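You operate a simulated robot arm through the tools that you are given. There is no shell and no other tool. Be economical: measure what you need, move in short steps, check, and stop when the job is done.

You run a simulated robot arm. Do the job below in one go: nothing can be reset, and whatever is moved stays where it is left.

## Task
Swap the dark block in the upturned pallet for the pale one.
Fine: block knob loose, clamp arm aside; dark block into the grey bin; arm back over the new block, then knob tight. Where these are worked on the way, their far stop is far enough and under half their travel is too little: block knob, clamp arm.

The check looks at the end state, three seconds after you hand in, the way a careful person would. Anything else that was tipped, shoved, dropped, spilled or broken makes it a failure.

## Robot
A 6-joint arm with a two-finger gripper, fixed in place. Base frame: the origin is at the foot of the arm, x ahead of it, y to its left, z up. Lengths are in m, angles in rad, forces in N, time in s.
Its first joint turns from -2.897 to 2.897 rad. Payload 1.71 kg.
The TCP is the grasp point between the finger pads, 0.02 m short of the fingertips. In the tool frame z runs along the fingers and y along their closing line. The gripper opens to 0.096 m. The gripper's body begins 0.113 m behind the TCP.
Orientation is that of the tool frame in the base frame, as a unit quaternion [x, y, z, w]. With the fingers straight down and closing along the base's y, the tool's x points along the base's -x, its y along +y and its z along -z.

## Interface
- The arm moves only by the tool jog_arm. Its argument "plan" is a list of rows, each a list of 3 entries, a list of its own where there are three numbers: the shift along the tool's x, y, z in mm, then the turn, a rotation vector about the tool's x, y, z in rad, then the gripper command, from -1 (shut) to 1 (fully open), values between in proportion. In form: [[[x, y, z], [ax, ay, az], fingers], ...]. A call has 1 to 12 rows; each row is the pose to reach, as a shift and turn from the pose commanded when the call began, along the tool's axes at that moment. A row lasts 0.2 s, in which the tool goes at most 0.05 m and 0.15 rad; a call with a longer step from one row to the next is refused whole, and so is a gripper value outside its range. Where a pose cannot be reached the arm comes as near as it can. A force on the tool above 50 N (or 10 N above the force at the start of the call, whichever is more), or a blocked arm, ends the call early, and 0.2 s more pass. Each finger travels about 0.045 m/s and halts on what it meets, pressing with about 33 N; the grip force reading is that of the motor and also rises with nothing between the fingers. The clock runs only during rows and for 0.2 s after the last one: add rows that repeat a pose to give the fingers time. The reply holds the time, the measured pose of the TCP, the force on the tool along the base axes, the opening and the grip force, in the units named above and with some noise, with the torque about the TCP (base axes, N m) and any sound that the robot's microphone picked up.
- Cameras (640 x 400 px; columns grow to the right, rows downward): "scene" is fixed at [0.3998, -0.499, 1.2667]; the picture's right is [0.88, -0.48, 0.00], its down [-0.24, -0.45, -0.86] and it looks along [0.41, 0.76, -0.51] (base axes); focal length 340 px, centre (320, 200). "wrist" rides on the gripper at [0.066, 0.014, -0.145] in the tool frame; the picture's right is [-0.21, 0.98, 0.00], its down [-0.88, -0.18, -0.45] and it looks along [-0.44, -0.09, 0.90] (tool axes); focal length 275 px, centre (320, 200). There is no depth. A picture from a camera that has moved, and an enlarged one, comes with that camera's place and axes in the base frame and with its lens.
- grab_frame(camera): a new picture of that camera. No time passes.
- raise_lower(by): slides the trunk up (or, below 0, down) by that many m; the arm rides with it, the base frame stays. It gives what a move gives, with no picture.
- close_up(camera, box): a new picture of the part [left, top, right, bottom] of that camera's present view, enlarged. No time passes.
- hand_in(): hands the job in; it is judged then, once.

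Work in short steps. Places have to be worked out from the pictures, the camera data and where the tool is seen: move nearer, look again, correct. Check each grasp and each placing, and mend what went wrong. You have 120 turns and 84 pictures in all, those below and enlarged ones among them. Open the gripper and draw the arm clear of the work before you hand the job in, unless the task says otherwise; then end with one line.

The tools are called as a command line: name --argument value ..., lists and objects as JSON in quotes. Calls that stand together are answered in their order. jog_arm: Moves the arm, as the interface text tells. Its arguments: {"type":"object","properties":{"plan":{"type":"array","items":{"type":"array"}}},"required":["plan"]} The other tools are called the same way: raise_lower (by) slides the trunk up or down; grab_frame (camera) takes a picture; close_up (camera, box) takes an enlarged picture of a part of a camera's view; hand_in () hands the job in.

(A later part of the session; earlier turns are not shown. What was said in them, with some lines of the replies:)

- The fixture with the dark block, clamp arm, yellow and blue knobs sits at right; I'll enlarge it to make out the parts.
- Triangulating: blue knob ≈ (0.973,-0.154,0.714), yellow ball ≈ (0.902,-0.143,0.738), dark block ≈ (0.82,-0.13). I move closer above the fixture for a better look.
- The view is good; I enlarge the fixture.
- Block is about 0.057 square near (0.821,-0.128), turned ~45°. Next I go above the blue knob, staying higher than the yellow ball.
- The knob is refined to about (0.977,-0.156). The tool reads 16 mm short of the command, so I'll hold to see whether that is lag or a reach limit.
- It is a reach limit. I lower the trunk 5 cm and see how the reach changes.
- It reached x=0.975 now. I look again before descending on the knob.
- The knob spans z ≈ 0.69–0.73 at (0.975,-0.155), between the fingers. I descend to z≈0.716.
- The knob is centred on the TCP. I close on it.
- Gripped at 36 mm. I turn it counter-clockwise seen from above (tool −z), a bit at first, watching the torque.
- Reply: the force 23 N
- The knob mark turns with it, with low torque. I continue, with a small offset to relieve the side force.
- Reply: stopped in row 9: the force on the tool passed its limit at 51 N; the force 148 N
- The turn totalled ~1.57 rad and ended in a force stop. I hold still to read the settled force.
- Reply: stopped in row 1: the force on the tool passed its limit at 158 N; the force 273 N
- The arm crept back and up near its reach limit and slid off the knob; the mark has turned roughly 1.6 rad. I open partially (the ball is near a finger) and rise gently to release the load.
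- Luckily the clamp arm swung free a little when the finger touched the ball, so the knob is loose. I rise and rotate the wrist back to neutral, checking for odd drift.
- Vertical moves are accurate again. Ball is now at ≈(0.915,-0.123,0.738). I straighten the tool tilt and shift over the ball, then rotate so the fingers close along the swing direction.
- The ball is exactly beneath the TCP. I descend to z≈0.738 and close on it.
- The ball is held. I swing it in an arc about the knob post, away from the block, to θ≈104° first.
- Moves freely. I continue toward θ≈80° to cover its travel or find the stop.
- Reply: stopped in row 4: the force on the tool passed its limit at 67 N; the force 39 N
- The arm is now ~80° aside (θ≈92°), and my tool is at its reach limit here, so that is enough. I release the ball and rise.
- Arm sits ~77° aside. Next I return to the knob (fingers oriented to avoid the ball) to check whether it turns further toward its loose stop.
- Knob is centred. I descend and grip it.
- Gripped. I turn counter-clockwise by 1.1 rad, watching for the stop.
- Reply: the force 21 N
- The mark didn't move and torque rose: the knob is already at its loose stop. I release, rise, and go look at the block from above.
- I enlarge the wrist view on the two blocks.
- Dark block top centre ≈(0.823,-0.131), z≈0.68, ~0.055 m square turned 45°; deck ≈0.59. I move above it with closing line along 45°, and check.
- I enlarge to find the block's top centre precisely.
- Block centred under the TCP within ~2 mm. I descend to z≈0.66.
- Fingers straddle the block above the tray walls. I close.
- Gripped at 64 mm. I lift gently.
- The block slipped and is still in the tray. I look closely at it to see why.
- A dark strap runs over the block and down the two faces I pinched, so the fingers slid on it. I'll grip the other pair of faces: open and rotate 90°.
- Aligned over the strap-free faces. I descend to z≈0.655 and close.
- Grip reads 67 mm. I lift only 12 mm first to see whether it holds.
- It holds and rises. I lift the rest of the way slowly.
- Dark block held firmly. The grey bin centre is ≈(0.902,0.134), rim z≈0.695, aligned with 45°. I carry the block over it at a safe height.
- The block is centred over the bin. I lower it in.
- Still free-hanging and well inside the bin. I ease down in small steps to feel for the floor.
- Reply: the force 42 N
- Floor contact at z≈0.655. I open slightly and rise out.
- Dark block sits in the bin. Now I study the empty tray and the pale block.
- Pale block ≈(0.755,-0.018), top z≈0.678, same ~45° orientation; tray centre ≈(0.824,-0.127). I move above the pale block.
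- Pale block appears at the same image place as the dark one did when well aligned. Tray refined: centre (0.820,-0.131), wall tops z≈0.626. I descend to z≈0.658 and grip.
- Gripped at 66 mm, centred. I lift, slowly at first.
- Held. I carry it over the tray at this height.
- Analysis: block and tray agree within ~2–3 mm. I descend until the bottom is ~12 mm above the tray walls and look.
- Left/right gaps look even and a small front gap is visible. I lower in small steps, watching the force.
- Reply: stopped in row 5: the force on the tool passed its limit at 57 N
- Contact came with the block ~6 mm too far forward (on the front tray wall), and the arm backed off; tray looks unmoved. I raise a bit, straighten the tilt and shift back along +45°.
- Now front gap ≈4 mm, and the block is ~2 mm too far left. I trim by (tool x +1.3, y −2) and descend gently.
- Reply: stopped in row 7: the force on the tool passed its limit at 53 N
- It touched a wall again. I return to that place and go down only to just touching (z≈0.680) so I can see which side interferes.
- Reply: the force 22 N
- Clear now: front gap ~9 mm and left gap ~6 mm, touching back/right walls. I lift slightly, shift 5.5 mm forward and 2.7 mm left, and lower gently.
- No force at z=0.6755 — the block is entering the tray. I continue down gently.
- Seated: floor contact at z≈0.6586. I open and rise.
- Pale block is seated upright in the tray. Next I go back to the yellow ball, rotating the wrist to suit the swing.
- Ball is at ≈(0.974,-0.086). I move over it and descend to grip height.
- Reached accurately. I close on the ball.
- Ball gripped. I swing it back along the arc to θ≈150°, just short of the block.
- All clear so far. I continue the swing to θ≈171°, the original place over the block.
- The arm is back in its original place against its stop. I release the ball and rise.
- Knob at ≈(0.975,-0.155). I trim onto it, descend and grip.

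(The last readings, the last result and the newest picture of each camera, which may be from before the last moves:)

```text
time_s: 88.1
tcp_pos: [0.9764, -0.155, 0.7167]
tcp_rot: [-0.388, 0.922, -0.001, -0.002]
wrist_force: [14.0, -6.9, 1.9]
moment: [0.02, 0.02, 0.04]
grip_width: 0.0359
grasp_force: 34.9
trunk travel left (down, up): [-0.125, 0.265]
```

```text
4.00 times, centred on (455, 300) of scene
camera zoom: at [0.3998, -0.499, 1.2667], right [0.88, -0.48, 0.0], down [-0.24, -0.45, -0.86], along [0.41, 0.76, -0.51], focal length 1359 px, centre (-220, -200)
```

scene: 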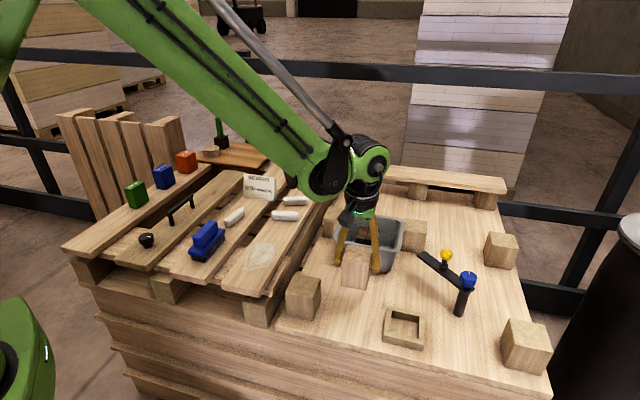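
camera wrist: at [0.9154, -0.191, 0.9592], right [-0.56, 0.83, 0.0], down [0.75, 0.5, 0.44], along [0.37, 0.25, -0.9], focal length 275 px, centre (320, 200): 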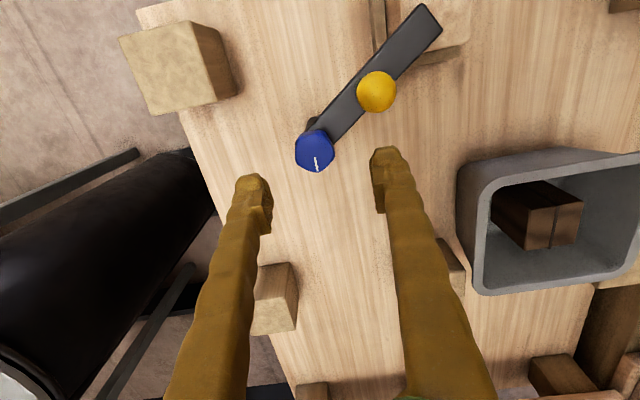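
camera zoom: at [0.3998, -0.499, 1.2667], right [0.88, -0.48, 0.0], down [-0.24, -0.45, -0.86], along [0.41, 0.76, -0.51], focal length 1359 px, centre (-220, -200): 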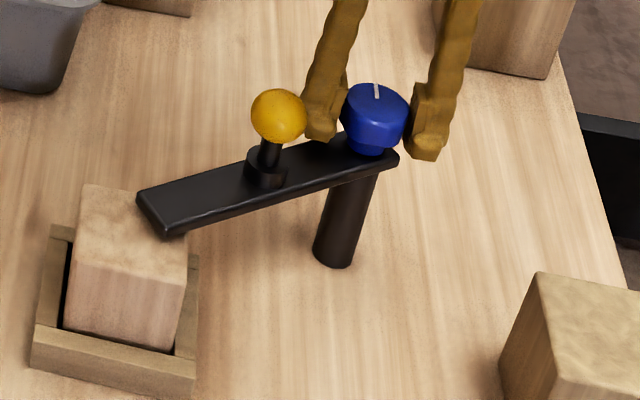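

Gripped well. I turn clockwise (tool +z) by about 1.5 rad, watching the torque.

jog_arm --plan '[[[0, 0, 0], [0, 0, 0.13], -1], [[0, 0, 0], [0, 0, 0.26], -1], [[0, 0, 0], [0, 0, 0.39], -1], [[0, 0, 0], [0, 0, 0.52], -1], [[0, 0, 0], [0, 0, 0.65], -1], [[0, 0, 0], [0, 0, 0.78], -1], [[0, 0, 0], [0, 0, 0.91], -1], [[0, 0, 0], [0, 0, 1.04], -1], [[0, 0, 0], [0, 0, 1.17], -1], [[0, 0, 0], [0, 0, 1.3], -1], [[0, 0, 0], [0, 0, 1.4], -1], [[0, 0, 0], [0, 0, 1.5], -1]]'

close_up --camera "scene" --box '[400, 250, 510, 350]'

```text
time_s: 90.7
tcp_pos: [0.9766, -0.156, 0.7162]
tcp_rot: [0.345, 0.938, -0.001, -0.002]
wrist_force: [11.5, -12.7, 11.4]
moment: [0.15, 0.18, 0.06]
grip_width: 0.0358
grasp_force: 34.8
trunk travel left (down, up): [-0.125, 0.265]
```

```text
4.00 times, centred on (455, 300) of scene
camera zoom: at [0.3998, -0.499, 1.2667], right [0.88, -0.48, 0.0], down [-0.24, -0.45, -0.86], along [0.41, 0.76, -0.51], focal length 1359 px, centre (-220, -200)
```

zoom: 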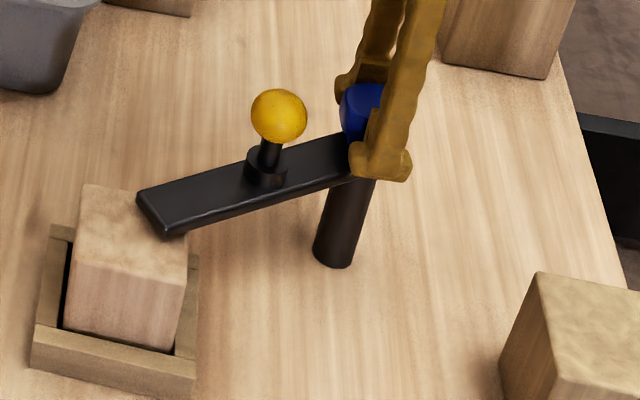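

No stop yet (torque low). I turn a bit further to find the tight stop.

jog_arm --plan '[[[0, 0, 0], [0, 0, 0.1], -1], [[0, 0, 0], [0, 0, 0.2], -1], [[0, 0, 0], [0, 0, 0.3], -1], [[0, 0, 0], [0, 0, 0.4], -1], [[0, 0, 0], [0, 0, 0.4], -1]]'

```text
time_s: 91.9
tcp_pos: [0.9752, -0.1552, 0.7161]
tcp_rot: [0.525, 0.851, -0.002, -0.001]
wrist_force: [-9.0, -7.2, -1.5]
moment: [0.03, -0.11, -0.01]
grip_width: 0.0359
grasp_force: 35.3
trunk travel left (down, up): [-0.125, 0.265]
```

Still no stop torque. I check the mark from the wrist camera.

close_up --camera "wrist" --box '[240, 120, 400, 260]'

```text
2.86 times, centred on (320, 190) of wrist
camera zoom: at [0.9603, -0.0907, 0.8608], right [0.97, 0.26, 0.0], down [0.23, -0.87, 0.45], along [0.11, -0.43, -0.9], focal length 786 px, centre (320, 229)
```

zoom: 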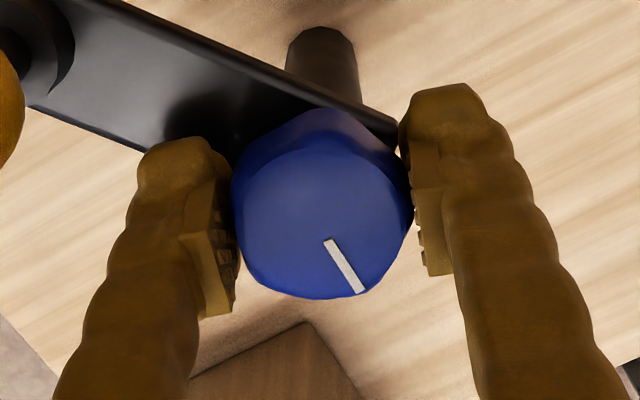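

The mark is nearly at its original tight angle (about −41° vs ≈−48°). I turn a further 0.3 rad to seat it against the stop.

jog_arm --plan '[[[0, 0, 0], [0, 0, 0.07], -1], [[0, 0, 0], [0, 0, 0.14], -1], [[0, 0, 0], [0, 0, 0.2], -1], [[0, 0, 0], [0, 0, 0.25], -1], [[0, 0, 0], [0, 0, 0.3], -1], [[0, 0, 0], [0, 0, 0.3], -1]]'

close_up --camera "wrist" --box '[240, 120, 400, 260]'

```text
time_s: 93.3
tcp_pos: [0.9754, -0.1554, 0.7154]
tcp_rot: [0.646, 0.763, -0.001, 0.0]
wrist_force: [-17.5, -12.1, -4.4]
moment: [0.01, -0.19, 0.06]
grip_width: 0.0362
grasp_force: 35.4
trunk travel left (down, up): [-0.125, 0.265]
```

```text
2.86 times, centred on (320, 190) of wrist
camera zoom: at [0.9802, -0.0885, 0.8607], right [1.0, -0.04, 0.0], down [-0.04, -0.89, 0.45], along [-0.02, -0.45, -0.89], focal length 786 px, centre (320, 229)
```

zoom: 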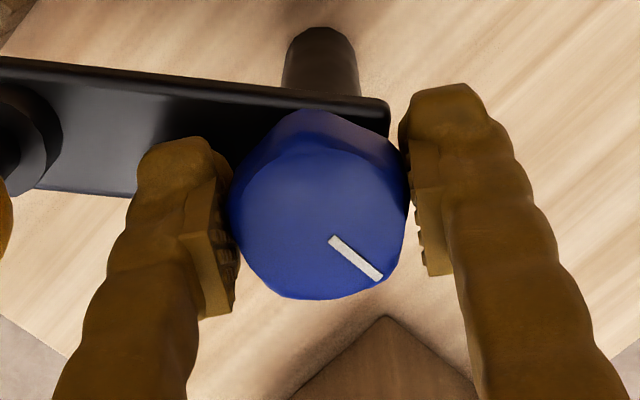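

The mark stayed at −40° while the fingers slipped 0.3 rad: the knob is at its tight stop. I release with a limited opening (ball nearby), and rise clear.

jog_arm --plan '[[[0, 0, 0], [0, 0, 0], 0.1], [[0, 0, 0], [0, 0, 0], 0.1], [[0, 0, -25], [0, 0, 0], 0.1], [[0, 0, -60], [0, 0, 0], 0.1], [[0, 0, -100], [0, 0, 0], 0.1], [[0, 0, -140], [0, 0, 0], 0.5], [[0, 0, -180], [0, 0, 0], 1], [[0, 0, -180], [0, 0, 0], 1]]'

close_up --camera "scene" --box '[380, 260, 490, 350]'

```text
time_s: 95.1
tcp_pos: [0.9777, -0.1542, 0.897]
tcp_rot: [0.645, 0.764, -0.002, 0.0]
wrist_force: [0.3, 0.3, 0.5]
moment: [0.01, -0.04, -0.02]
grip_width: 0.0962
grasp_force: 0.0
trunk travel left (down, up): [-0.125, 0.265]
```

```text
4.44 times, centred on (435, 305) of scene
camera zoom: at [0.3998, -0.499, 1.2667], right [0.88, -0.48, 0.0], down [-0.24, -0.45, -0.86], along [0.41, 0.76, -0.51], focal length 1510 px, centre (-191, -267)
```

zoom: 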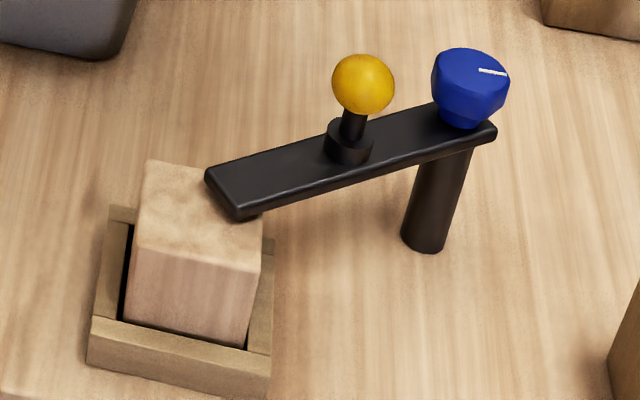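

Arm, knob mark and block match the original clamped state. I draw the arm clear and take a final overview.

jog_arm --plan '[[[7, -40, -20], [0, 0, 0], 1], [[14, -80, -40], [0, 0, 0], 1], [[20, -120, -60], [0, 0, 0], 1], [[27, -160, -80], [0, 0, 0], 1], [[33, -197, -100], [0, 0, 0], 1], [[33, -197, -100], [0, 0, 0], 1]]'

grab_frame --camera "scene"

```text
time_s: 96.5
tcp_pos: [0.7761, -0.1521, 0.9964]
tcp_rot: [0.646, 0.764, -0.001, 0.0]
wrist_force: [-0.1, 0.4, 1.1]
moment: [0.0, -0.07, 0.0]
grip_width: 0.096
grasp_force: 0.2
trunk travel left (down, up): [-0.125, 0.265]
```

```text
9 pictures are left
```

scene: 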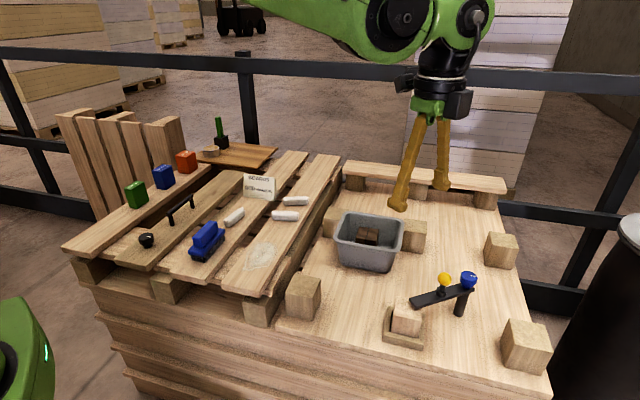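

Everything is in place: dark block in the bin, pale block clamped, the knob tight, nothing else disturbed, and the arm is clear. I hand in.

hand_in

```text
The job is handed in.
```

The pale block is clamped in the tray with the arm back over it and the knob turned to its tight stop; the dark block is in the grey bin, and nothing else looks disturbed.
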